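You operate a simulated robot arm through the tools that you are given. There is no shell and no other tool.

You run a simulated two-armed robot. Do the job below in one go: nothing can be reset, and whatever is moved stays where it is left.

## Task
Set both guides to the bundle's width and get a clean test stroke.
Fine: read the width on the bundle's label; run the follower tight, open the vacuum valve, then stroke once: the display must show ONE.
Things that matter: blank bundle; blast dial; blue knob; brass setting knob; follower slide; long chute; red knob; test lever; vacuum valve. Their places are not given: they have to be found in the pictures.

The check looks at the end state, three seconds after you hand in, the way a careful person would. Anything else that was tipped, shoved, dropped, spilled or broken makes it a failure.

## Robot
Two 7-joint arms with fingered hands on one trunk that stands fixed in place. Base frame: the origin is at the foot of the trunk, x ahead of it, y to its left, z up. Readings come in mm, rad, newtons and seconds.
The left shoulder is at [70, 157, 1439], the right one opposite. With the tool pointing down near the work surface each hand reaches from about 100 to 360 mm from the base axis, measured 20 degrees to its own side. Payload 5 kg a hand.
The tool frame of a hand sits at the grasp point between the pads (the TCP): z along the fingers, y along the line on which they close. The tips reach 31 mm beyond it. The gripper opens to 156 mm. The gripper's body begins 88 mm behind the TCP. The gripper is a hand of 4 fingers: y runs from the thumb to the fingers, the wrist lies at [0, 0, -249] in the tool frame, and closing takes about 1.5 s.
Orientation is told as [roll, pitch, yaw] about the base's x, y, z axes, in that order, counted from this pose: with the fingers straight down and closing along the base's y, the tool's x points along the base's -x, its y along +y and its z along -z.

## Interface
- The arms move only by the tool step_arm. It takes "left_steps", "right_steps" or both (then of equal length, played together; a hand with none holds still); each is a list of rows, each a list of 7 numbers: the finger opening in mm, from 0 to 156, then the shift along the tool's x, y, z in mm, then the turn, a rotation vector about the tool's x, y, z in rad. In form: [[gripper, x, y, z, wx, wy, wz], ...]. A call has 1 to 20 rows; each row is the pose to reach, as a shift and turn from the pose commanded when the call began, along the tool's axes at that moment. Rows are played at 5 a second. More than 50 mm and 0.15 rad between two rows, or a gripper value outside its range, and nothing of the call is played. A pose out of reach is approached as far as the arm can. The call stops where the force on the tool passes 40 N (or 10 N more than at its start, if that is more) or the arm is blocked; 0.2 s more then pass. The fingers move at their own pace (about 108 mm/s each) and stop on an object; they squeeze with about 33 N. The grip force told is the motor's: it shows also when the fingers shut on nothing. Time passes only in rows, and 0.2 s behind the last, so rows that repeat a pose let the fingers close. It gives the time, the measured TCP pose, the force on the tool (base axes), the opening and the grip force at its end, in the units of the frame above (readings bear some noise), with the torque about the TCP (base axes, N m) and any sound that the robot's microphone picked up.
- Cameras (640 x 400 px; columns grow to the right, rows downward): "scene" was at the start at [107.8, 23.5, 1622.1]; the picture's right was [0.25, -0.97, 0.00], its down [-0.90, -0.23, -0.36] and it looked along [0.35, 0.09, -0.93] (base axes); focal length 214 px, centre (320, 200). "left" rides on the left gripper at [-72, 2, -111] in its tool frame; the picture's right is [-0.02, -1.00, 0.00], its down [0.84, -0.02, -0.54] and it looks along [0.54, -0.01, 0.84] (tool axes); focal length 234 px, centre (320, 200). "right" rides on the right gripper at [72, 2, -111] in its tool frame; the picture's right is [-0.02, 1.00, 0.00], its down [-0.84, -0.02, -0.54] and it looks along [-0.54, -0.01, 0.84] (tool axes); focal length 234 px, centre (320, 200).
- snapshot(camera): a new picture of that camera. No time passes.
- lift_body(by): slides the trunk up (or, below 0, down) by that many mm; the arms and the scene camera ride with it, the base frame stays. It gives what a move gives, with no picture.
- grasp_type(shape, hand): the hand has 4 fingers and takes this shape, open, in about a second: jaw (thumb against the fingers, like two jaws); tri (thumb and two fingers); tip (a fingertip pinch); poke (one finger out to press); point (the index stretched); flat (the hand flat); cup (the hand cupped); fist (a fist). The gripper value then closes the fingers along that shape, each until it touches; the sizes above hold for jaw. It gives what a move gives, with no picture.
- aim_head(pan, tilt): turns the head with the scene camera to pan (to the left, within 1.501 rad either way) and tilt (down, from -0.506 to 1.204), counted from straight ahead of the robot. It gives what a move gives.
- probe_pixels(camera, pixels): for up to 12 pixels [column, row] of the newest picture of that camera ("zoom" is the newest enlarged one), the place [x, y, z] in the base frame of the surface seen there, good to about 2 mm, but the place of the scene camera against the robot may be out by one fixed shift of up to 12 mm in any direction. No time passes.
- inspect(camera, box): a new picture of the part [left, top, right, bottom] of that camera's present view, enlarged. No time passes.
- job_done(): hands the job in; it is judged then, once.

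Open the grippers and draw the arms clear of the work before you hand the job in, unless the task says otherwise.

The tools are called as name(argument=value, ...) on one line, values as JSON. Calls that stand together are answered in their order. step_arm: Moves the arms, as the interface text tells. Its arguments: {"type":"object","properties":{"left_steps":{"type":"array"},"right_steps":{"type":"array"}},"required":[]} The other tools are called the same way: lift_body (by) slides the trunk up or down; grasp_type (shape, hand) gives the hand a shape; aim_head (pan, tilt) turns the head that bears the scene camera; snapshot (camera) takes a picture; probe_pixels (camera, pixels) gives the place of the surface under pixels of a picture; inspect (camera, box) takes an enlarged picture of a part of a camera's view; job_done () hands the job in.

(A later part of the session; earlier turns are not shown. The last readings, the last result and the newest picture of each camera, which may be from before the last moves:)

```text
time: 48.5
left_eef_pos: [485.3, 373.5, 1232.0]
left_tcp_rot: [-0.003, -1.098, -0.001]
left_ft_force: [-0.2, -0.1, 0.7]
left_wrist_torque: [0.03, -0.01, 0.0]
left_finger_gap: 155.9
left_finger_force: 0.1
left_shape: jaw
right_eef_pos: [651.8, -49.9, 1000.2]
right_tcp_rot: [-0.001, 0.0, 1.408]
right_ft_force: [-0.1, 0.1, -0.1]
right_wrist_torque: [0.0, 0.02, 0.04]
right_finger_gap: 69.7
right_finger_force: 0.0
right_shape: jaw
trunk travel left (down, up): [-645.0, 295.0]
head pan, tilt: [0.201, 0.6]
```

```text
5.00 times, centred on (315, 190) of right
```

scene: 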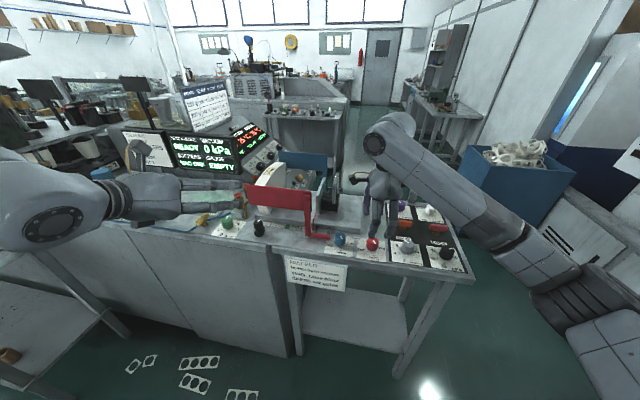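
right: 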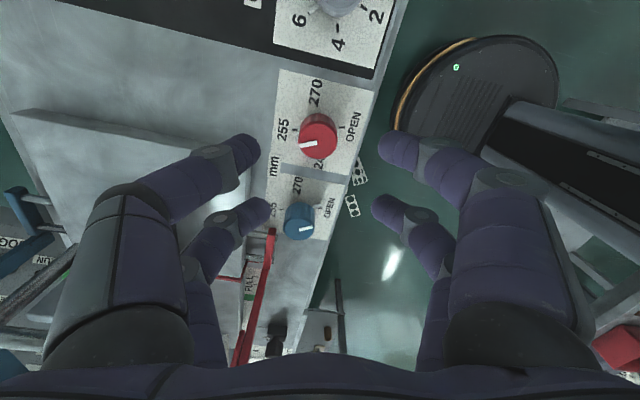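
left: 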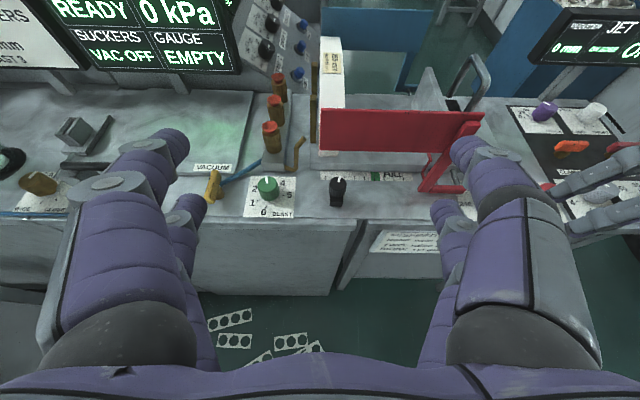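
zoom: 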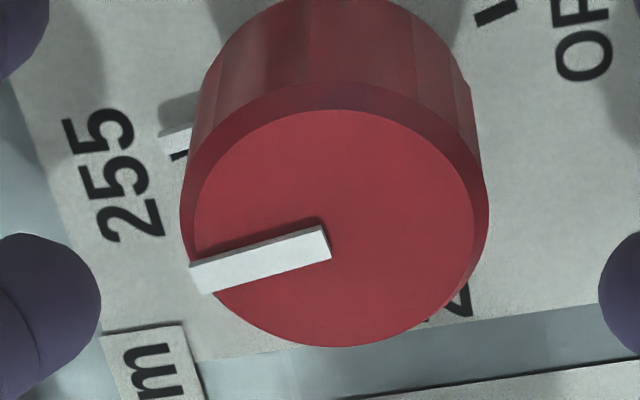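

This time the release did not shift it; the pointer is ≈9.6°, about 7–8° short of 255 on the 270 side. I'll close again and turn CCW 0.09 rad, then open and look.

step_arm(right_steps=[[40, 0, 0, 0, 0, 0, 0], [10, 0, 0, 0, 0, 0, 0], [0, 0, 0, 0, 0, 0, 0], [0, 0, 0, 0, 0, 0, 0], [0, 0, 0, 0, 0, 0, 0], [0, 0, 0, 0, 0, 0, -0.05], [0, 0, 0, 0, 0, 0, -0.09], [0, 0, 0, 0, 0, 0, -0.09]])

inspect(camera="right", box=[265, 150, 365, 230])

step_arm(right_steps=[[6, 0, 0, 0, 0, 0, 0], [12, 0, 0, 0, 0, 0, 0], [20, 0, 0, 0, 0, 0, 0], [40, 0, 0, 0, 0, 0, 0], [70, 0, 0, 0, 0, 0, 0], [70, 0, 0, 0, 0, 0, 0]])

inspect(camera="right", box=[265, 150, 365, 230])

```text
time: 50.3
left_eef_pos: [486.0, 373.0, 1231.9]
left_tcp_rot: [-0.001, -1.098, 0.001]
left_ft_force: [-0.5, -0.5, 0.8]
left_wrist_torque: [0.01, 0.0, 0.0]
left_finger_gap: 155.9
left_finger_force: 0.1
left_shape: jaw
right_eef_pos: [650.2, -49.7, 998.3]
right_tcp_rot: [0.003, -0.001, 1.501]
right_ft_force: [-7.1, -0.4, -11.4]
right_wrist_torque: [0.15, 0.21, -0.03]
right_finger_gap: 1.6
right_finger_force: 33.1
right_shape: jaw
trunk travel left (down, up): [-645.0, 295.0]
head pan, tilt: [0.201, 0.6]
```

```text
5.00 times, centred on (315, 190) of right
```

zoom: 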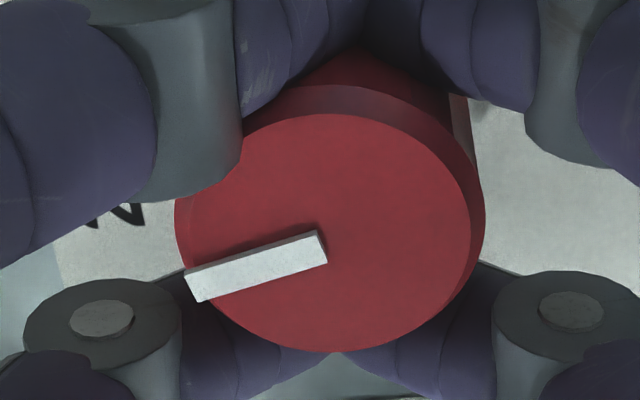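

```text
time: 51.7
left_eef_pos: [485.3, 373.7, 1232.6]
left_tcp_rot: [-0.001, -1.097, 0.001]
left_ft_force: [-0.2, 0.6, 0.5]
left_wrist_torque: [0.02, -0.01, 0.0]
left_finger_gap: 156.0
left_finger_force: 0.0
left_shape: jaw
right_eef_pos: [650.7, -49.3, 999.8]
right_tcp_rot: [0.0, 0.001, 1.5]
right_ft_force: [0.1, 0.3, 0.1]
right_wrist_torque: [0.03, -0.03, -0.02]
right_finger_gap: 69.4
right_finger_force: 0.1
right_shape: jaw
trunk travel left (down, up): [-645.0, 295.0]
head pan, tilt: [0.201, 0.6]
```

```text
5.00 times, centred on (315, 190) of right
```

zoom: 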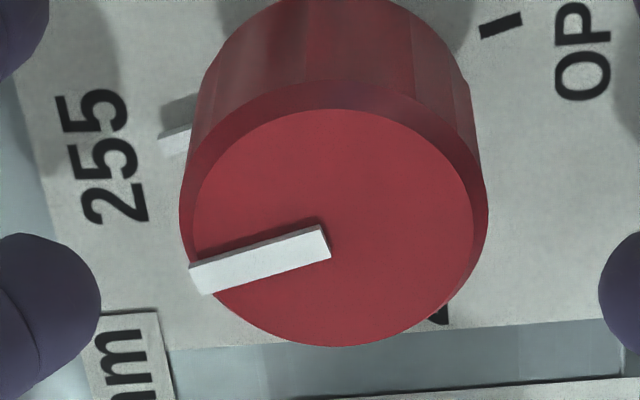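

The pointer's stick now covers the 255 tick; estimate ≈15–16°. I'll lift and check from higher up.

step_arm(right_steps=[[70, 0, 0, -30, 0, 0, 0], [70, 0, 0, -60, 0, 0, 0], [70, 0, 0, -92, 0, 0, 0], [70, 0, 0, -92, 0, 0, 0]])

snapshot(camera="right")

inspect(camera="right", box=[280, 105, 360, 169])

inspect(camera="right", box=[270, 180, 370, 260])

```text
time: 52.7
left_eef_pos: [485.2, 373.4, 1232.2]
left_tcp_rot: [0.0, -1.098, -0.001]
left_ft_force: [0.1, 0.0, -0.6]
left_wrist_torque: [0.02, 0.0, 0.0]
left_finger_gap: 155.8
left_finger_force: 0.0
left_shape: jaw
right_eef_pos: [651.9, -48.9, 1095.1]
right_tcp_rot: [0.003, -0.001, 1.499]
right_ft_force: [0.5, 0.3, -0.8]
right_wrist_torque: [0.01, 0.01, 0.02]
right_finger_gap: 69.5
right_finger_force: 0.0
right_shape: jaw
trunk travel left (down, up): [-645.0, 295.0]
head pan, tilt: [0.201, 0.6]
```

```text
taken
```

right: 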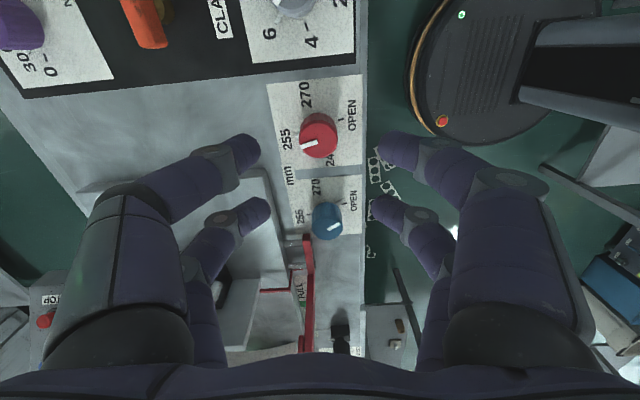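

```text
6.25 times, centred on (320, 137) of right
```

zoom: 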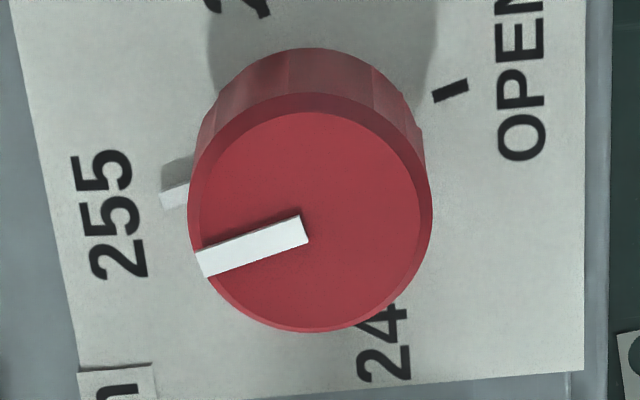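

```text
5.00 times, centred on (320, 220) of right
```

zoom: 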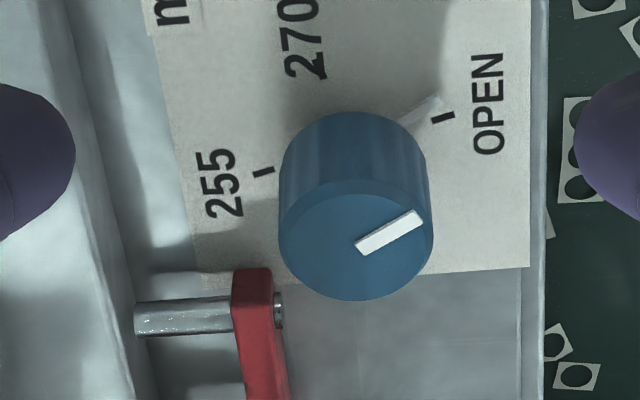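

Red now reads within about 1° of the 255 tick (bar slope 19.8° vs 20.9° for the scale). Next the blue knob near (649.5,52): I'll move over it while swinging the wrist back to yaw -1.4 at safe height.

step_arm(right_steps=[[70, -10, 1, -10, 0, 0, 0.146], [70, -20, 2, -10, 0, 0, 0.292], [70, -30, 3, -10, 0, 0, 0.438], [70, -40, 4, -10, 0, 0, 0.584], [70, -50, 5, -10, 0, 0, 0.73], [70, -60, 6, -10, 0, 0, 0.876], [70, -70, 7, -10, 0, 0, 1.022], [70, -80, 8, -10, 0, 0, 1.168], [70, -90, 9, -10, 0, 0, 1.314], [70, -101, 9, -10, 0, 0, 1.46], [70, -101, 9, -10, 0, 0, 1.606], [70, -101, 9, -10, 0, 0, 1.752], [70, -101, 9, -10, 0, 0, 1.898], [70, -101, 9, -10, 0, 0, 2.044], [70, -101, 9, -10, 0, 0, 2.19], [70, -101, 9, -10, 0, 0, 2.336], [70, -101, 9, -10, 0, 0, 2.482], [70, -101, 9, -10, 0, 0, 2.628], [70, -101, 9, -10, 0, 0, 2.774], [70, -101, 9, -10, 0, 0, 2.9]])

snapshot(camera="right")

snapshot(camera="scene")

```text
time: 56.9
left_eef_pos: [487.0, 373.5, 1232.2]
left_tcp_rot: [-0.001, -1.096, 0.001]
left_ft_force: [0.6, -0.1, 0.4]
left_wrist_torque: [0.0, -0.02, 0.0]
left_finger_gap: 156.0
left_finger_force: 0.1
left_shape: jaw
right_eef_pos: [649.0, 51.9, 1101.5]
right_tcp_rot: [0.001, -0.002, -1.4]
right_ft_force: [0.1, 0.0, -0.2]
right_wrist_torque: [-0.02, 0.0, 0.0]
right_finger_gap: 69.7
right_finger_force: 0.1
right_shape: jaw
trunk travel left (down, up): [-645.0, 295.0]
head pan, tilt: [0.201, 0.6]
```

```text
taken
```

right: 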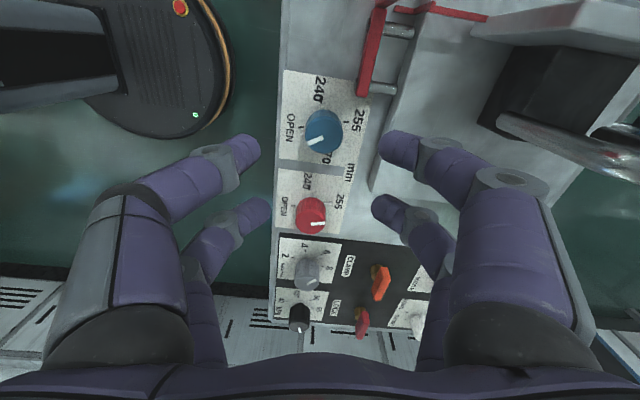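

```text
taken
```

scene: 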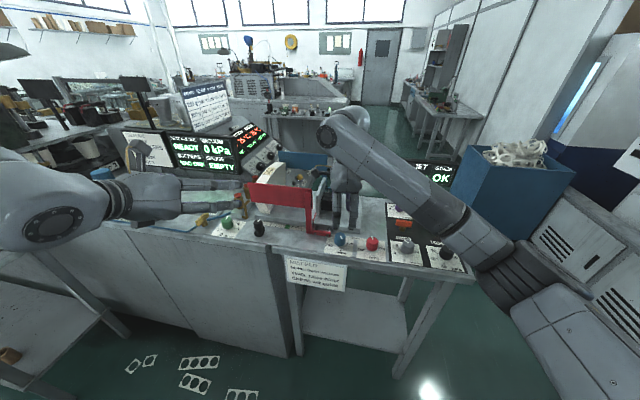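

The hand is over the blue knob at yaw -1.4; the knob is at (324,130). I'll enlarge and compare with how the red one was centred.

inspect(camera="right", box=[270, 70, 390, 180])

probe_pixels(camera="right", pixels=[[311, 130], [337, 130], [324, 120], [324, 145], [364, 60], [375, 30], [395, 90], [520, 120], [555, 150], [640, 170]])

```text
3.64 times, centred on (330, 125) of right
```

zoom: 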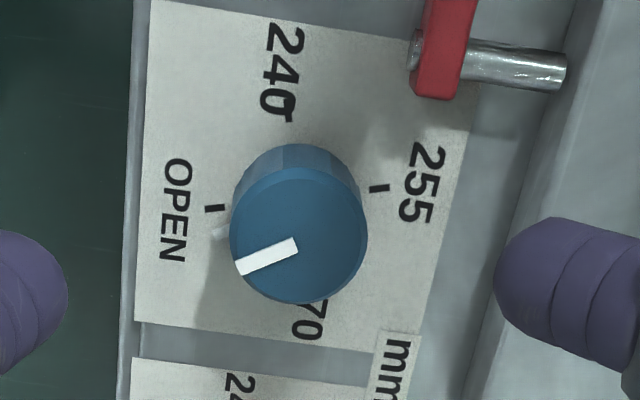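

```text
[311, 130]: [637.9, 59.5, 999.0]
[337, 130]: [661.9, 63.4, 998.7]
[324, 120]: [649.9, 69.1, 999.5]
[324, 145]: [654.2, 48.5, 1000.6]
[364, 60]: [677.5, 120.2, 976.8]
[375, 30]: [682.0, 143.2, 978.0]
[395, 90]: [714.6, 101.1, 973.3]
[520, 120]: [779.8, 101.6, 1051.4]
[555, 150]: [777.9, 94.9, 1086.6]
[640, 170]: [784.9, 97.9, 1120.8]
```

Blue centre is ≈(650.5,54.5), pointer ≈211°. I'll shift ~3 mm, narrow the opening to 50 mm and lower around it.

step_arm(right_steps=[[50, 2.5, 1.4, 20, 0, 0, 0], [50, 2.5, 1.4, 45, 0, 0, 0], [50, 2.5, 1.4, 65, 0, 0, 0], [50, 2.5, 1.4, 85, 0, 0, 0], [50, 2.5, 1.4, 101, 0, 0, 0], [50, 2.5, 1.4, 101, 0, 0, 0]])

snapshot(camera="right")

```text
time: 58.3
left_eef_pos: [484.5, 373.2, 1231.5]
left_tcp_rot: [-0.001, -1.099, 0.001]
left_ft_force: [-0.3, 0.7, 0.9]
left_wrist_torque: [0.0, -0.01, 0.04]
left_finger_gap: 155.8
left_finger_force: 0.0
left_shape: jaw
right_eef_pos: [651.0, 57.9, 1000.9]
right_tcp_rot: [0.0, 0.0, -1.399]
right_ft_force: [0.3, -0.1, -0.3]
right_wrist_torque: [0.0, 0.03, 0.0]
right_finger_gap: 50.3
right_finger_force: 0.1
right_shape: jaw
trunk travel left (down, up): [-645.0, 295.0]
head pan, tilt: [0.201, 0.6]
```

```text
taken
```

right: 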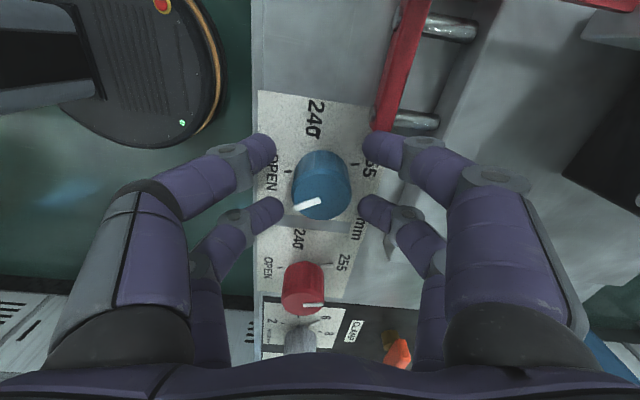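

The blue knob sits centred between the fingertips like the red one did. I'll close and turn CCW by 1.4 rad first.

step_arm(right_steps=[[25, 0, 0, 0, 0, 0, 0], [0, 0, 0, 0, 0, 0, 0], [0, 0, 0, 0, 0, 0, 0], [0, 0, 0, 0, 0, 0, 0], [0, 0, 0, 0, 0, 0, -0.13], [0, 0, 0, 0, 0, 0, -0.26], [0, 0, 0, 0, 0, 0, -0.39], [0, 0, 0, 0, 0, 0, -0.52], [0, 0, 0, 0.5, 0, 0, -0.65], [0, 0, 0, 0.5, 0, 0, -0.78], [0, 0, 0, 1, 0, 0, -0.91], [0, 0, 0, 1, 0, 0, -1.04], [0, 0, 0, 1, 0, 0, -1.17], [0, 0, 0, 1, 0, 0, -1.3], [0, 0, 0, 1, 0, 0, -1.4]])

snapshot(camera="right")

```text
time: 61.5
left_eef_pos: [488.0, 373.5, 1231.5]
left_tcp_rot: [0.0, -1.096, -0.001]
left_ft_force: [-0.5, -0.1, 0.2]
left_wrist_torque: [-0.04, -0.02, 0.0]
left_finger_gap: 155.6
left_finger_force: 0.1
left_shape: jaw
right_eef_pos: [652.1, 54.4, 1000.2]
right_tcp_rot: [0.002, 0.0, 0.002]
right_ft_force: [21.9, 0.1, 6.9]
right_wrist_torque: [-0.04, -0.61, 0.02]
right_finger_gap: 0.0
right_finger_force: 33.1
right_shape: jaw
trunk travel left (down, up): [-645.0, 295.0]
head pan, tilt: [0.201, 0.6]
```

```text
taken
```

right: 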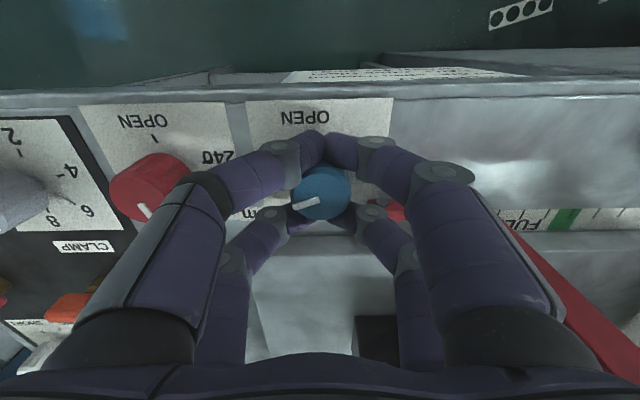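

The knob follows (bar still at (305,204) in the hand view), but a 22 N sideways force in +x has built up. I'll shift 2 mm in +x to relieve it while continuing CCW.

step_arm(right_steps=[[0, -2, 0, 0, 0, 0, 0], [0, -2, 0, 0, 0, 0, -0.13], [0, -2, 0, 0, 0, 0, -0.26], [0, -2, 0, 0, 0, 0, -0.39], [0, -2, 0, 0, 0, 0, -0.52], [0, -2, 0, 0, 0, 0, -0.65], [0, -2, 0, 0, 0, 0, -0.78]])

inspect(camera="right", box=[265, 150, 365, 230])

```text
time: 63.1
left_eef_pos: [485.4, 373.5, 1233.0]
left_tcp_rot: [-0.001, -1.096, -0.001]
left_ft_force: [0.2, -0.8, 0.2]
left_wrist_torque: [0.0, 0.01, 0.01]
left_finger_gap: 156.1
left_finger_force: 0.1
left_shape: jaw
right_eef_pos: [652.1, 55.8, 1000.2]
right_tcp_rot: [0.0, 0.002, 0.783]
right_ft_force: [5.0, -0.9, 4.9]
right_wrist_torque: [-0.05, -0.09, -0.01]
right_finger_gap: 0.1
right_finger_force: 32.5
right_shape: jaw
trunk travel left (down, up): [-645.0, 295.0]
head pan, tilt: [0.201, 0.6]
```

```text
5.00 times, centred on (315, 190) of right
```

zoom: 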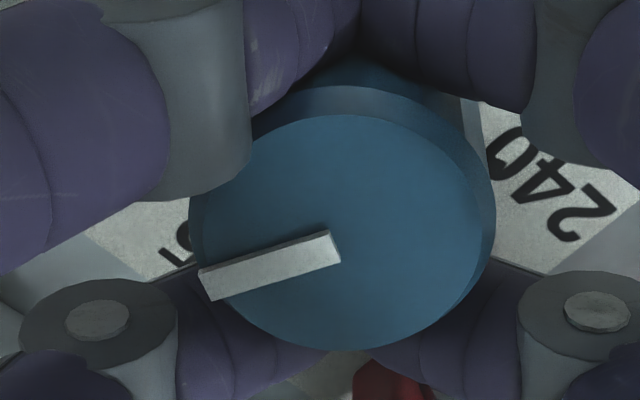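

Bar azimuth ≈-27° now; 255 needs ≈44° more. I'll turn 0.72 rad more CCW and check before opening.

step_arm(right_steps=[[0, 0, 0, 0, 0, 0, -0.13], [0, 0, 0, 0, 0, 0, -0.26], [0, 0, 0, 0, 0, 0, -0.39], [0, 0, 0, 0, 0, 0, -0.52], [0, 0, 0, 0, 0, 0, -0.65], [0, 0, 0, 0, 0, 0, -0.72], [0, 0, 0, 0, 0, 0, -0.72]])

inspect(camera="right", box=[265, 150, 365, 230])

```text
time: 64.7
left_eef_pos: [485.9, 374.1, 1232.9]
left_tcp_rot: [-0.002, -1.098, -0.001]
left_ft_force: [0.5, 0.4, 0.2]
left_wrist_torque: [0.01, -0.02, 0.03]
left_finger_gap: 155.9
left_finger_force: 0.0
left_shape: jaw
right_eef_pos: [652.1, 55.2, 1001.1]
right_tcp_rot: [-0.001, 0.0, 1.502]
right_ft_force: [5.7, 1.4, 1.5]
right_wrist_torque: [-0.06, -0.12, 0.0]
right_finger_gap: 0.0
right_finger_force: 32.3
right_shape: jaw
trunk travel left (down, up): [-645.0, 295.0]
head pan, tilt: [0.201, 0.6]
```

```text
5.00 times, centred on (315, 190) of right
```

zoom: 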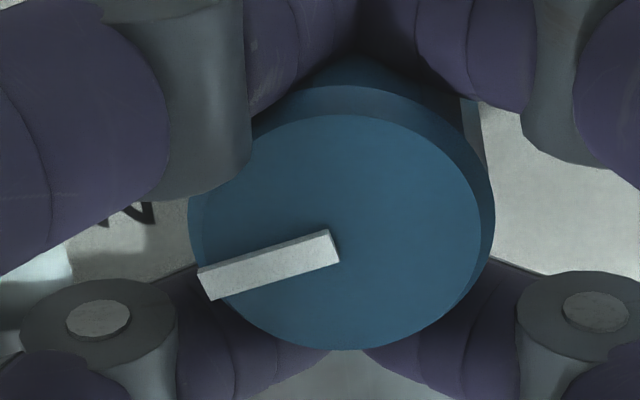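

The blue pointer is at ≈15°, close to 17°. I'll open slowly and see whether it shifts.

step_arm(right_steps=[[4, 0, 0, 0, 0, 0, 0], [8, 0, 0, 0, 0, 0, 0], [14, 0, 0, 0, 0, 0, 0], [22, 0, 0, 0, 0, 0, 0], [40, 0, 0, 0, 0, 0, 0], [50, 0, 0, 0, 0, 0, 0], [50, 0, 0, 0, 0, 0, 0]])

inspect(camera="right", box=[265, 150, 365, 230])

```text
time: 66.3
left_eef_pos: [486.2, 374.2, 1232.7]
left_tcp_rot: [0.0, -1.098, 0.001]
left_ft_force: [0.5, 0.5, -0.1]
left_wrist_torque: [-0.03, -0.01, 0.0]
left_finger_gap: 156.0
left_finger_force: 0.2
left_shape: jaw
right_eef_pos: [651.0, 54.7, 999.9]
right_tcp_rot: [-0.002, 0.0, 1.5]
right_ft_force: [0.0, -0.1, -0.1]
right_wrist_torque: [0.01, 0.01, 0.0]
right_finger_gap: 49.7
right_finger_force: 0.1
right_shape: jaw
trunk travel left (down, up): [-645.0, 295.0]
head pan, tilt: [0.201, 0.6]
```

```text
5.00 times, centred on (315, 190) of right
```

zoom: 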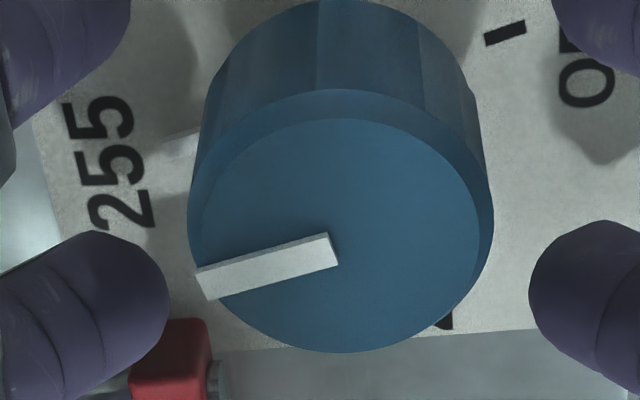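

No big shift on opening. I'll lift and measure the blue pointer from above.

step_arm(right_steps=[[50, 0, 0, -30, 0, 0, 0], [50, 0, 0, -60, 0, 0, 0], [50, 0, 0, -92, 0, 0, 0], [50, 0, 0, -92, 0, 0, 0]])

inspect(camera="right", box=[280, 105, 360, 169])

inspect(camera="scene", box=[235, 130, 425, 270])

```text
time: 67.3
left_eef_pos: [486.4, 373.6, 1232.5]
left_tcp_rot: [-0.003, -1.098, -0.001]
left_ft_force: [0.4, 0.5, -0.6]
left_wrist_torque: [0.0, 0.01, 0.03]
left_finger_gap: 155.7
left_finger_force: 0.0
left_shape: jaw
right_eef_pos: [649.7, 52.3, 1093.3]
right_tcp_rot: [0.002, 0.0, 1.501]
right_ft_force: [-0.5, 0.2, 0.5]
right_wrist_torque: [0.01, 0.02, 0.06]
right_finger_gap: 49.4
right_finger_force: 0.0
right_shape: jaw
trunk travel left (down, up): [-645.0, 295.0]
head pan, tilt: [0.201, 0.6]
```

```text
6.25 times, centred on (320, 137) of right
```

zoom: 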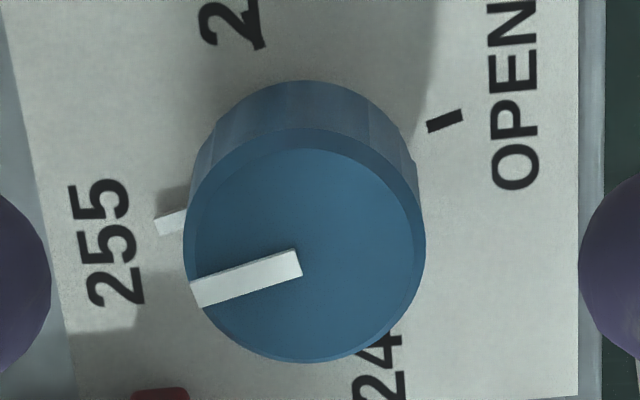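

```text
2.86 times, centred on (330, 200) of scene
```

zoom: 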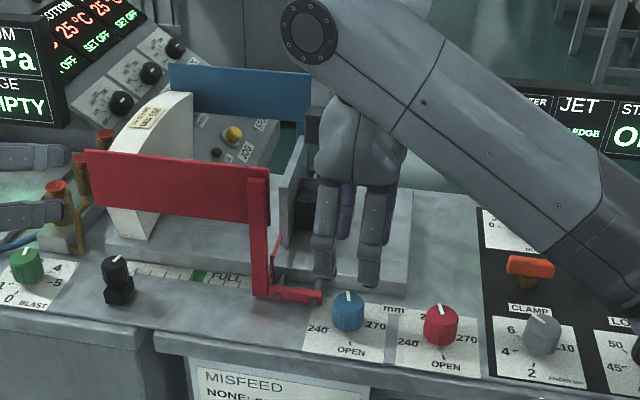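

Both knobs now read about 255 (red ≈17.0°, blue ≈14.6° against the 17° tick). I'll withdraw the right hand up and back so the follower's handle can be seen.

step_arm(right_steps=[[50, 0, 0, -30, 0, 0, 0], [50, 10, 10, -60, 0, 0, 0.1], [50, 40, 40, -60, 0, 0, 0.24], [50, 70, 70, -60, 0, 0, 0.38], [50, 100, 100, -60, 0, 0, 0.52], [50, 130, 130, -60, 0, 0, 0.66], [50, 150, 160, -60, 0, 0, 0.8], [50, 160, 190, -60, 0, 0, 0.94], [50, 170, 220, -60, 0, 0, 1.08], [50, 180, 240, -60, 0, 0, 1.22], [50, 180, 250, -60, 0, 0, 1.36], [50, 180, 250, -60, 0, 0, 1.5]])

snapshot(camera="scene")

inspect(camera="scene", box=[290, 150, 350, 220])

inspect(camera="scene", box=[325, 220, 390, 260])

```text
time: 69.9
left_eef_pos: [485.8, 373.4, 1232.2]
left_tcp_rot: [-0.003, -1.098, 0.001]
left_ft_force: [-0.1, 0.4, 0.8]
left_wrist_torque: [0.0, 0.03, 0.01]
left_finger_gap: 156.1
left_finger_force: 0.1
left_shape: jaw
right_eef_pos: [388.2, -107.4, 1152.3]
right_tcp_rot: [0.001, -0.001, -0.002]
right_ft_force: [0.6, 0.1, 0.2]
right_wrist_torque: [-0.02, -0.02, 0.01]
right_finger_gap: 49.9
right_finger_force: 0.0
right_shape: jaw
trunk travel left (down, up): [-645.0, 295.0]
head pan, tilt: [0.201, 0.6]
```

```text
taken
```

scene: 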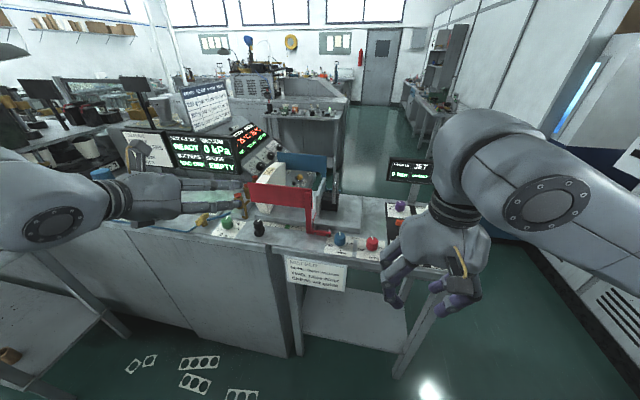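

```text
5.71 times, centred on (320, 185) of scene
```

zoom: 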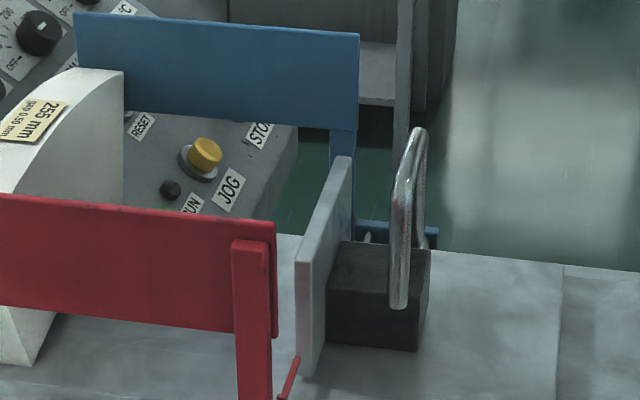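

```text
9.85 times, centred on (358, 240) of scene
```

zoom: 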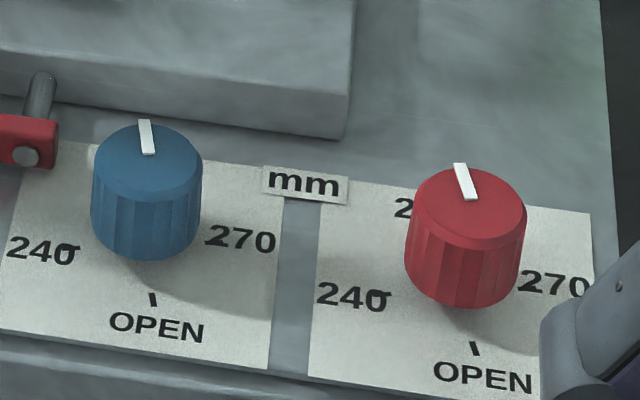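

The handle stands on the black block at about (335,185) in the scene picture. I'll probe the handle, plate, block and bundle.

probe_pixels(camera="scene", pixels=[[334, 185], [337, 175], [334, 202], [338, 192], [324, 179], [317, 197], [318, 214], [329, 204], [327, 195], [280, 194], [285, 172], [338, 183]])

inspect(camera="scene", box=[315, 160, 355, 210])

inspect(camera="left", box=[300, 20, 500, 160])

```text
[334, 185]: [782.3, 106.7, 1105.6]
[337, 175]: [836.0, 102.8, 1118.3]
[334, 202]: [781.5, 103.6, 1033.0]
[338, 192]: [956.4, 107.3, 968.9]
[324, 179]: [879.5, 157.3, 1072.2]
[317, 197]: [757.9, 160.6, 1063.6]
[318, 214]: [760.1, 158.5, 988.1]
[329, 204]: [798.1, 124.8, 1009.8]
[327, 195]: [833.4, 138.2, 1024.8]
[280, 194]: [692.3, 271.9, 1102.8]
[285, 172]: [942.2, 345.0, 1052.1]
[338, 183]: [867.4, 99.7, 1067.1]
```

```text
8.00 times, centred on (335, 185) of scene
```

zoom: 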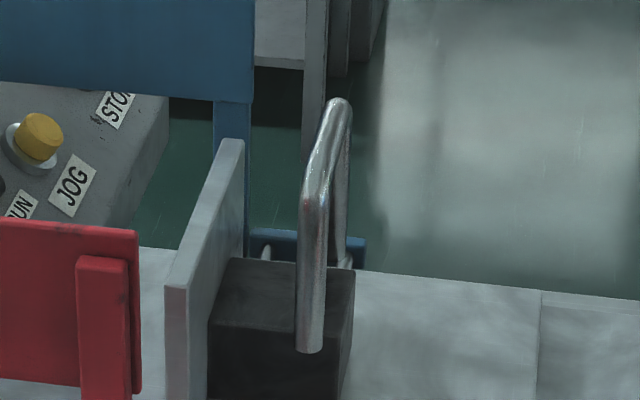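

```text
2.86 times, centred on (400, 90) of left
```

zoom: 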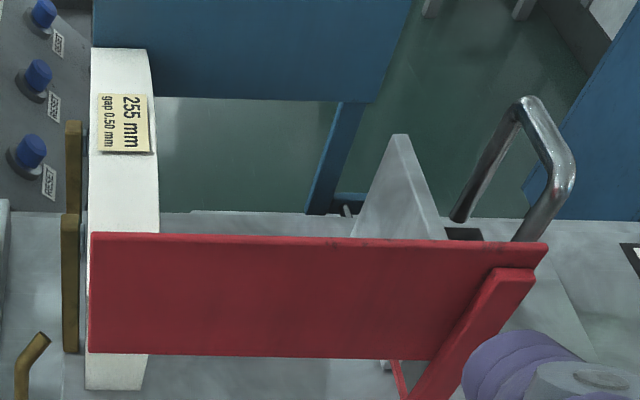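

The handle is a ∩ bar: legs at x≈780 and 866, top bar at about y≈98, z≈1120. I'll bring the left hand forward in the air (well above the red panel's 1111) and make it steeper, first a modest move to check the commanded position.

step_arm(left_steps=[[120, -21, 0, 26, 0, 0.1, 0], [120, -42, 0, 53, 0, 0.2, 0], [120, -63, 0, 80, 0, 0.3, 0], [120, -63, 0, 80, 0, 0.3, 0]])

snapshot(camera="scene")

```text
time: 70.9
left_eef_pos: [583.3, 378.0, 1252.6]
left_tcp_rot: [0.0, -0.8, 0.003]
left_ft_force: [-0.4, 0.7, -0.1]
left_wrist_torque: [-0.02, 0.0, 0.02]
left_finger_gap: 120.2
left_finger_force: 0.1
left_shape: jaw
right_eef_pos: [386.9, -108.2, 1153.0]
right_tcp_rot: [0.0, 0.0, 0.001]
right_ft_force: [-0.4, 0.0, 0.2]
right_wrist_torque: [-0.01, -0.06, 0.0]
right_finger_gap: 50.1
right_finger_force: 0.0
right_shape: jaw
trunk travel left (down, up): [-645.0, 295.0]
head pan, tilt: [0.201, 0.6]
```

```text
taken
```

scene: 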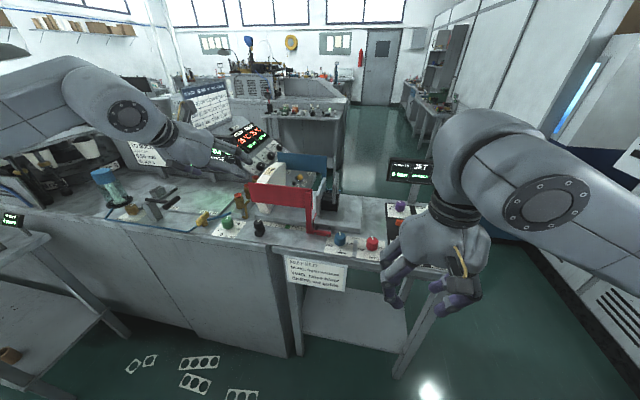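

The left hand is at (583,378,1252), pitch -0.8. I'll move it over the follower's handle at (823,98,1225).

step_arm(left_steps=[[100, -16.4, -31.1, 21.2, 0, 0, 0], [100, -32.9, -62.2, 42.4, 0, 0, 0], [100, -49.3, -93.3, 63.6, 0, 0, 0], [100, -65.7, -124.4, 84.8, 0, 0, 0], [100, -82.2, -155.6, 106.1, 0, 0, 0], [100, -98.6, -186.7, 127.3, 0, 0, 0], [100, -115, -217.8, 148.5, 0, 0, 0], [100, -131.5, -248.9, 169.7, 0, 0, 0], [100, -147.9, -280, 190.9, 0, 0, 0], [100, -147.9, -280, 190.9, 0, 0, 0]])

snapshot(camera="left")

snapshot(camera="scene")

```text
time: 73.1
left_eef_pos: [824.6, 97.1, 1225.6]
left_tcp_rot: [-0.003, -0.801, 0.0]
left_ft_force: [-0.2, 0.2, 0.1]
left_wrist_torque: [0.03, -0.01, -0.08]
left_finger_gap: 100.3
left_finger_force: 0.1
left_shape: jaw
right_eef_pos: [388.2, -106.4, 1152.5]
right_tcp_rot: [0.0, 0.0, 0.003]
right_ft_force: [0.3, -0.3, -0.1]
right_wrist_torque: [-0.05, 0.01, 0.04]
right_finger_gap: 49.9
right_finger_force: 0.1
right_shape: jaw
trunk travel left (down, up): [-645.0, 295.0]
head pan, tilt: [0.201, 0.6]
```

```text
taken
```

left: 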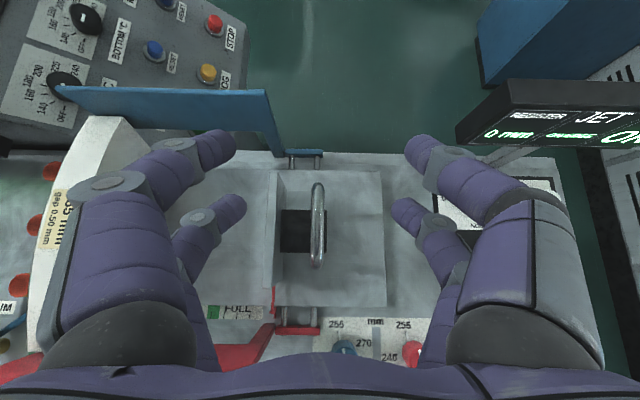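

```text
taken
```

scene: 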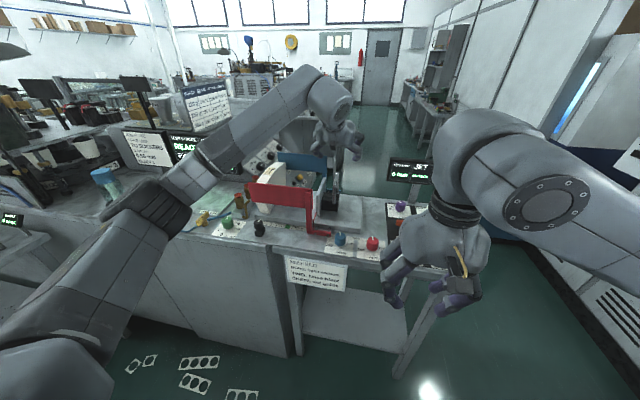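

The handle runs from (318,185) to (318,265) centrally between the fingers. I'll probe it with the left camera and zoom.

probe_pixels(camera="left", pixels=[[318, 190], [318, 215], [318, 240], [318, 262], [272, 190], [270, 285], [300, 230], [305, 155], [150, 140], [220, 100], [262, 330], [300, 325]])

inspect(camera="left", box=[60, 70, 400, 340])

```text
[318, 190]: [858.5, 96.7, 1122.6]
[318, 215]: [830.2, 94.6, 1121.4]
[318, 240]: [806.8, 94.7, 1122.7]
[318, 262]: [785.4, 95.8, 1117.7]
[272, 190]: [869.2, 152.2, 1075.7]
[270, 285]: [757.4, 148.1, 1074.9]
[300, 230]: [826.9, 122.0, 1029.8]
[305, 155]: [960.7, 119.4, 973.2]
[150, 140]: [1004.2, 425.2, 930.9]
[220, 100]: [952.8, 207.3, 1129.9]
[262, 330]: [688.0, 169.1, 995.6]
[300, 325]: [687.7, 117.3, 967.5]
```

```text
1.48 times, centred on (230, 205) of left
```

zoom: 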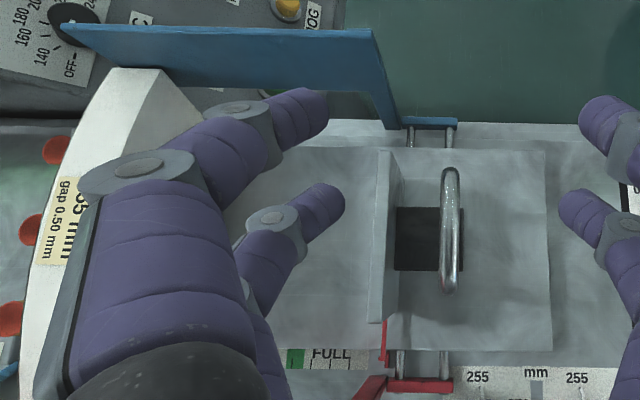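

The bar's top is at z≈1122, y≈95.5, x 785–858. I'll lower the left hand onto it with a 60 mm opening.

step_arm(left_steps=[[60, 19, -1, 18, 0, 0, 0], [60, 38, -1.5, 36, 0, 0, 0], [60, 55, -1.5, 53, 0, 0, 0], [60, 67, -1.5, 64, 0, 0, 0], [60, 76, -1.5, 72.5, 0, 0, 0], [60, 76, -1.5, 72.5, 0, 0, 0]])

snapshot(camera="left")

```text
time: 74.5
left_eef_pos: [823.1, 93.7, 1121.5]
left_tcp_rot: [-0.002, -0.799, 0.0]
left_ft_force: [-0.3, 0.1, 0.8]
left_wrist_torque: [0.0, 0.02, 0.0]
left_finger_gap: 60.6
left_finger_force: 0.0
left_shape: jaw
right_eef_pos: [389.2, -108.6, 1152.1]
right_tcp_rot: [0.0, 0.001, -0.001]
right_ft_force: [0.9, 0.6, 0.6]
right_wrist_torque: [0.0, 0.03, -0.03]
right_finger_gap: 49.3
right_finger_force: 0.1
right_shape: jaw
trunk travel left (down, up): [-645.0, 295.0]
head pan, tilt: [0.201, 0.6]
```

```text
taken
```

left: 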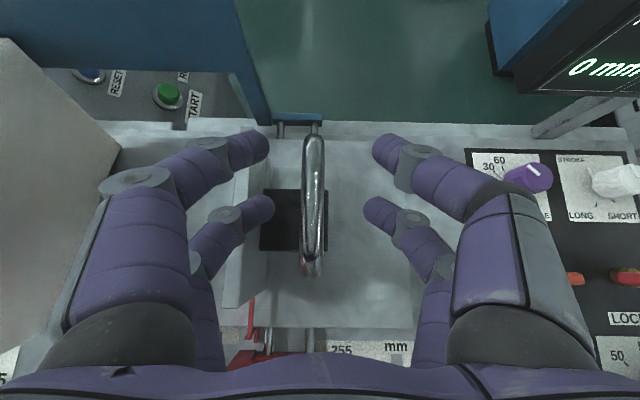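

The bar sits between the fingers, slightly to the +y side. I'll centre by 2 mm and close on it.

step_arm(left_steps=[[40, 0, 2, 0, 0, 0, 0], [20, 0, 2, 0, 0, 0, 0], [0, 0, 2, 0, 0, 0, 0], [0, 0, 2, 0, 0, 0, 0], [0, 0, 2, 0, 0, 0, 0]])

snapshot(camera="left")

```text
time: 75.7
left_eef_pos: [823.6, 96.0, 1123.2]
left_tcp_rot: [-0.003, -0.803, 0.001]
left_ft_force: [5.2, 1.2, 7.8]
left_wrist_torque: [0.08, -0.31, 0.03]
left_finger_gap: 0.1
left_finger_force: 32.9
left_shape: jaw
right_eef_pos: [388.8, -108.9, 1153.0]
right_tcp_rot: [-0.001, -0.001, -0.001]
right_ft_force: [0.6, 0.0, -0.5]
right_wrist_torque: [0.02, -0.01, 0.04]
right_finger_gap: 49.7
right_finger_force: 0.1
right_shape: jaw
trunk travel left (down, up): [-645.0, 295.0]
head pan, tilt: [0.201, 0.6]
```

```text
taken
```

left: 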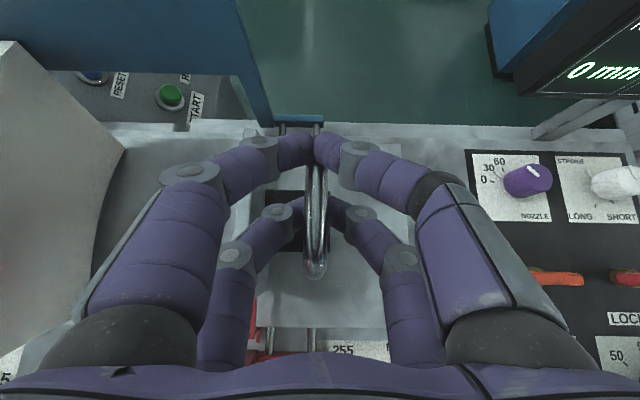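

The fingers have closed around the bar. I'll push +y by 20 mm and see if the follower slides.

step_arm(left_steps=[[0, 0, 7, 0, 0, 0, 0], [0, 0, 14, 0, 0, 0, 0], [0, 0, 20, 0, 0, 0, 0], [0, 0, 20, 0, 0, 0, 0]])

snapshot(camera="left")

inspect(camera="scene", box=[235, 140, 365, 250])

```text
time: 76.7
left_eef_pos: [822.3, 115.8, 1123.5]
left_tcp_rot: [-0.001, -0.802, 0.0]
left_ft_force: [12.1, -3.9, 13.0]
left_wrist_torque: [0.03, -0.51, -0.16]
left_finger_gap: 0.0
left_finger_force: 32.9
left_shape: jaw
right_eef_pos: [390.1, -108.6, 1151.8]
right_tcp_rot: [0.001, 0.0, 0.001]
right_ft_force: [-0.3, 0.2, 0.5]
right_wrist_torque: [0.03, 0.04, -0.01]
right_finger_gap: 49.7
right_finger_force: 0.0
right_shape: jaw
trunk travel left (down, up): [-645.0, 295.0]
head pan, tilt: [0.201, 0.6]
```

```text
taken
```

left: 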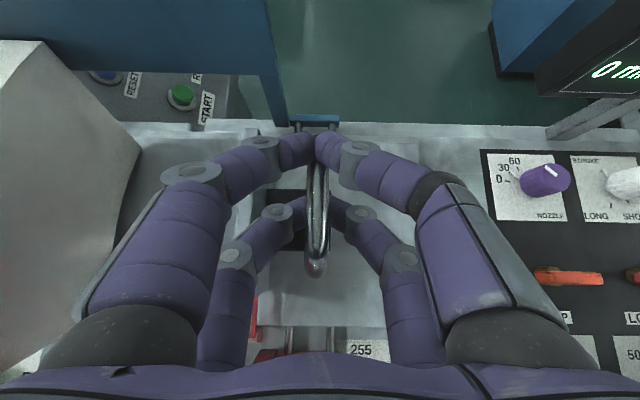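

```text
3.64 times, centred on (300, 195) of scene
```

zoom: 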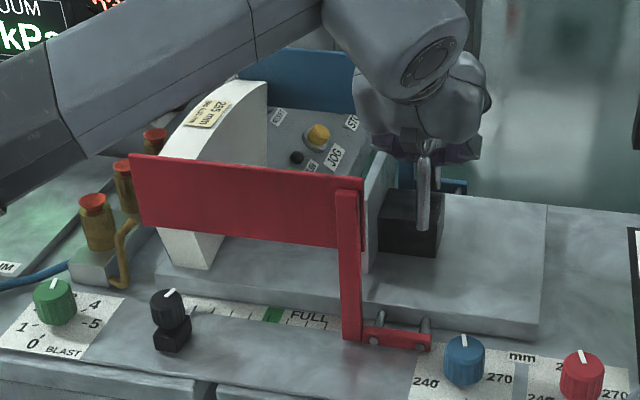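

The follower moves easily (about 4 N). I'll keep sliding it 120 mm toward the bundle, then look.

step_arm(left_steps=[[0, 0, 10, 0, 0, 0, 0], [0, 0, 20, 0, 0, 0, 0], [0, 0, 30, 0, 0, 0, 0], [0, 0, 40, 0, 0, 0, 0], [0, 0, 50, 0, 0, 0, 0], [0, 0, 60, 0, 0, 0, 0], [0, 0, 70, 0, 0, 0, 0], [0, 0, 80, 0, 0, 0, 0], [0, 0, 90, 0, 0, 0, 0], [0, 0, 100, 0, 0, 0, 0], [0, 0, 110, 0, 0, 0, 0], [0, 0, 120, 0, 0, 0, 0]])

snapshot(camera="left")

inspect(camera="scene", box=[235, 140, 365, 250])

```text
time: 79.3
left_eef_pos: [821.3, 235.2, 1123.3]
left_tcp_rot: [-0.001, -0.801, -0.001]
left_ft_force: [15.4, -4.0, 13.5]
left_wrist_torque: [0.06, -0.54, -0.17]
left_finger_gap: 0.0
left_finger_force: 32.8
left_shape: jaw
right_eef_pos: [389.3, -108.6, 1151.4]
right_tcp_rot: [0.0, 0.003, -0.002]
right_ft_force: [-0.1, -0.5, 0.2]
right_wrist_torque: [-0.04, -0.02, 0.04]
right_finger_gap: 49.8
right_finger_force: 0.0
right_shape: jaw
trunk travel left (down, up): [-645.0, 295.0]
head pan, tilt: [0.201, 0.6]
```

```text
taken
```

left: 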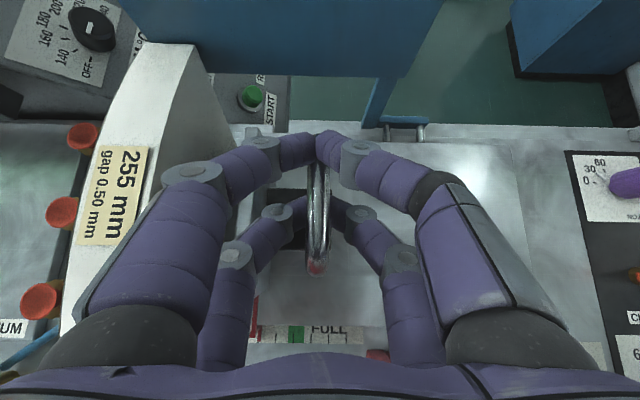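

```text
3.64 times, centred on (300, 195) of scene
```

zoom: 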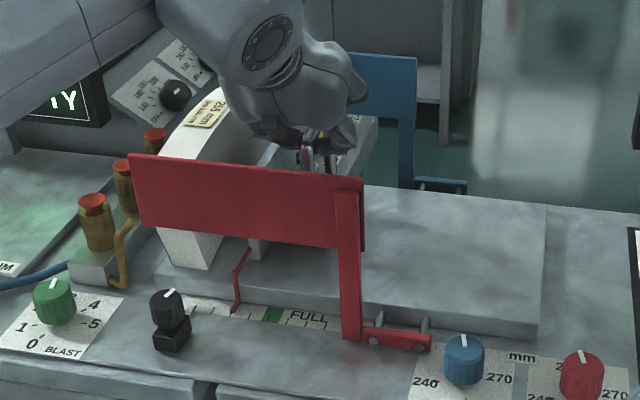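

The follower's thin red pointer now runs along the scale with it. I'll probe the remaining gap between plate and bundle.

snapshot(camera="scene")

probe_pixels(camera="scene", pixels=[[269, 212], [266, 212], [281, 209], [283, 209], [279, 218], [276, 217], [270, 180], [268, 210]])

inspect(camera="scene", box=[255, 175, 305, 230])

```text
taken
```

scene: 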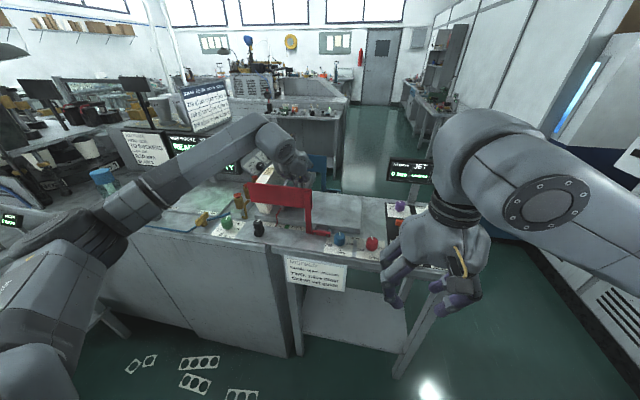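

```text
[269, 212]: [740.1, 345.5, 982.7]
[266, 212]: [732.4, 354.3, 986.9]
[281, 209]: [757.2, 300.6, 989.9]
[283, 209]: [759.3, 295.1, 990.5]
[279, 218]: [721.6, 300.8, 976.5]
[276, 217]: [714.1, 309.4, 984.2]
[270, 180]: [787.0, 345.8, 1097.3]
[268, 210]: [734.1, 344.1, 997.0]
```

```text
7.27 times, centred on (280, 202) of scene
```

zoom: 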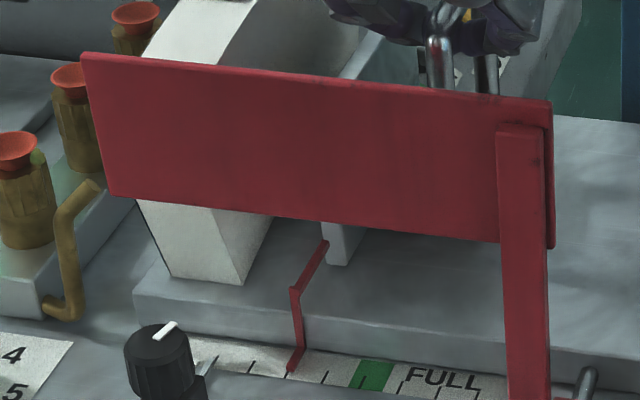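

The gap between plate (y≈301) and bundle (y≈345) is about 44 mm. I'll advance 34 mm, then creep.

step_arm(left_steps=[[0, 0, 8, 0, 0, 0, 0], [0, 0, 16, 0, 0, 0, 0], [0, 0, 24, 0, 0, 0, 0], [0, 0, 30, 0, 0, 0, 0], [0, 0, 34, 0, 0, 0, 0], [0, 0, 34, 0, 0, 0, 0]])

inspect(camera="scene", box=[255, 175, 305, 230])

inspect(camera="left", box=[60, 30, 400, 340])

```text
time: 80.7
left_eef_pos: [822.1, 269.7, 1122.6]
left_tcp_rot: [0.002, -0.798, 0.001]
left_ft_force: [4.7, -3.4, 4.6]
left_wrist_torque: [-0.01, -0.14, -0.11]
left_finger_gap: 0.1
left_finger_force: 32.8
left_shape: jaw
right_eef_pos: [388.5, -109.5, 1151.4]
right_tcp_rot: [-0.001, -0.001, 0.002]
right_ft_force: [-0.1, 0.6, 0.0]
right_wrist_torque: [0.0, -0.02, -0.01]
right_finger_gap: 49.7
right_finger_force: 0.1
right_shape: jaw
trunk travel left (down, up): [-645.0, 295.0]
head pan, tilt: [0.201, 0.6]
```

```text
7.27 times, centred on (280, 202) of scene
```

zoom: 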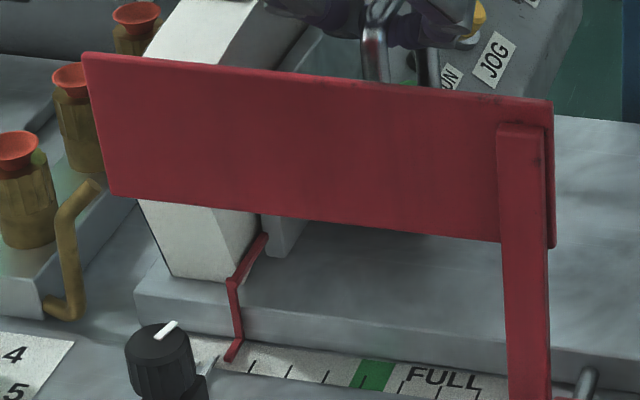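

```text
1.29 times, centred on (230, 185) of left
```

zoom: 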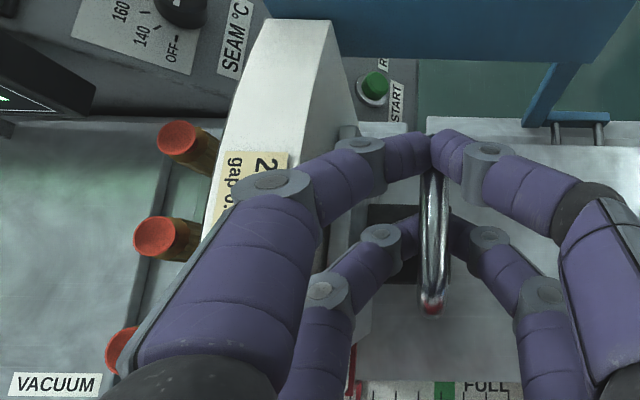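

About 10 mm remains. I'll creep forward in 2 mm rows, watching the y force.

step_arm(left_steps=[[0, 0, 2, 0, 0, 0, 0], [0, 0, 4, 0, 0, 0, 0], [0, 0, 5, 0, 0, 0, 0], [0, 0, 6, 0, 0, 0, 0], [0, 0, 6, 0, 0, 0, 0]])

inspect(camera="scene", box=[255, 185, 300, 230])

```text
time: 81.9
left_eef_pos: [821.3, 274.0, 1124.8]
left_tcp_rot: [0.002, -0.801, 0.0]
left_ft_force: [1.4, -7.6, 2.1]
left_wrist_torque: [-0.06, -0.06, -0.28]
left_finger_gap: 0.0
left_finger_force: 33.3
left_shape: jaw
right_eef_pos: [389.5, -110.6, 1152.4]
right_tcp_rot: [0.002, 0.001, 0.001]
right_ft_force: [0.7, -0.6, 0.7]
right_wrist_torque: [0.01, -0.04, 0.02]
right_finger_gap: 49.8
right_finger_force: 0.0
right_shape: jaw
trunk travel left (down, up): [-645.0, 295.0]
head pan, tilt: [0.201, 0.6]
```

```text
8.89 times, centred on (278, 208) of scene
```

zoom: 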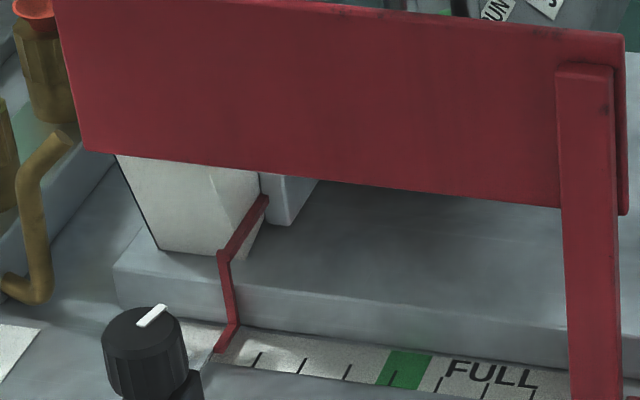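

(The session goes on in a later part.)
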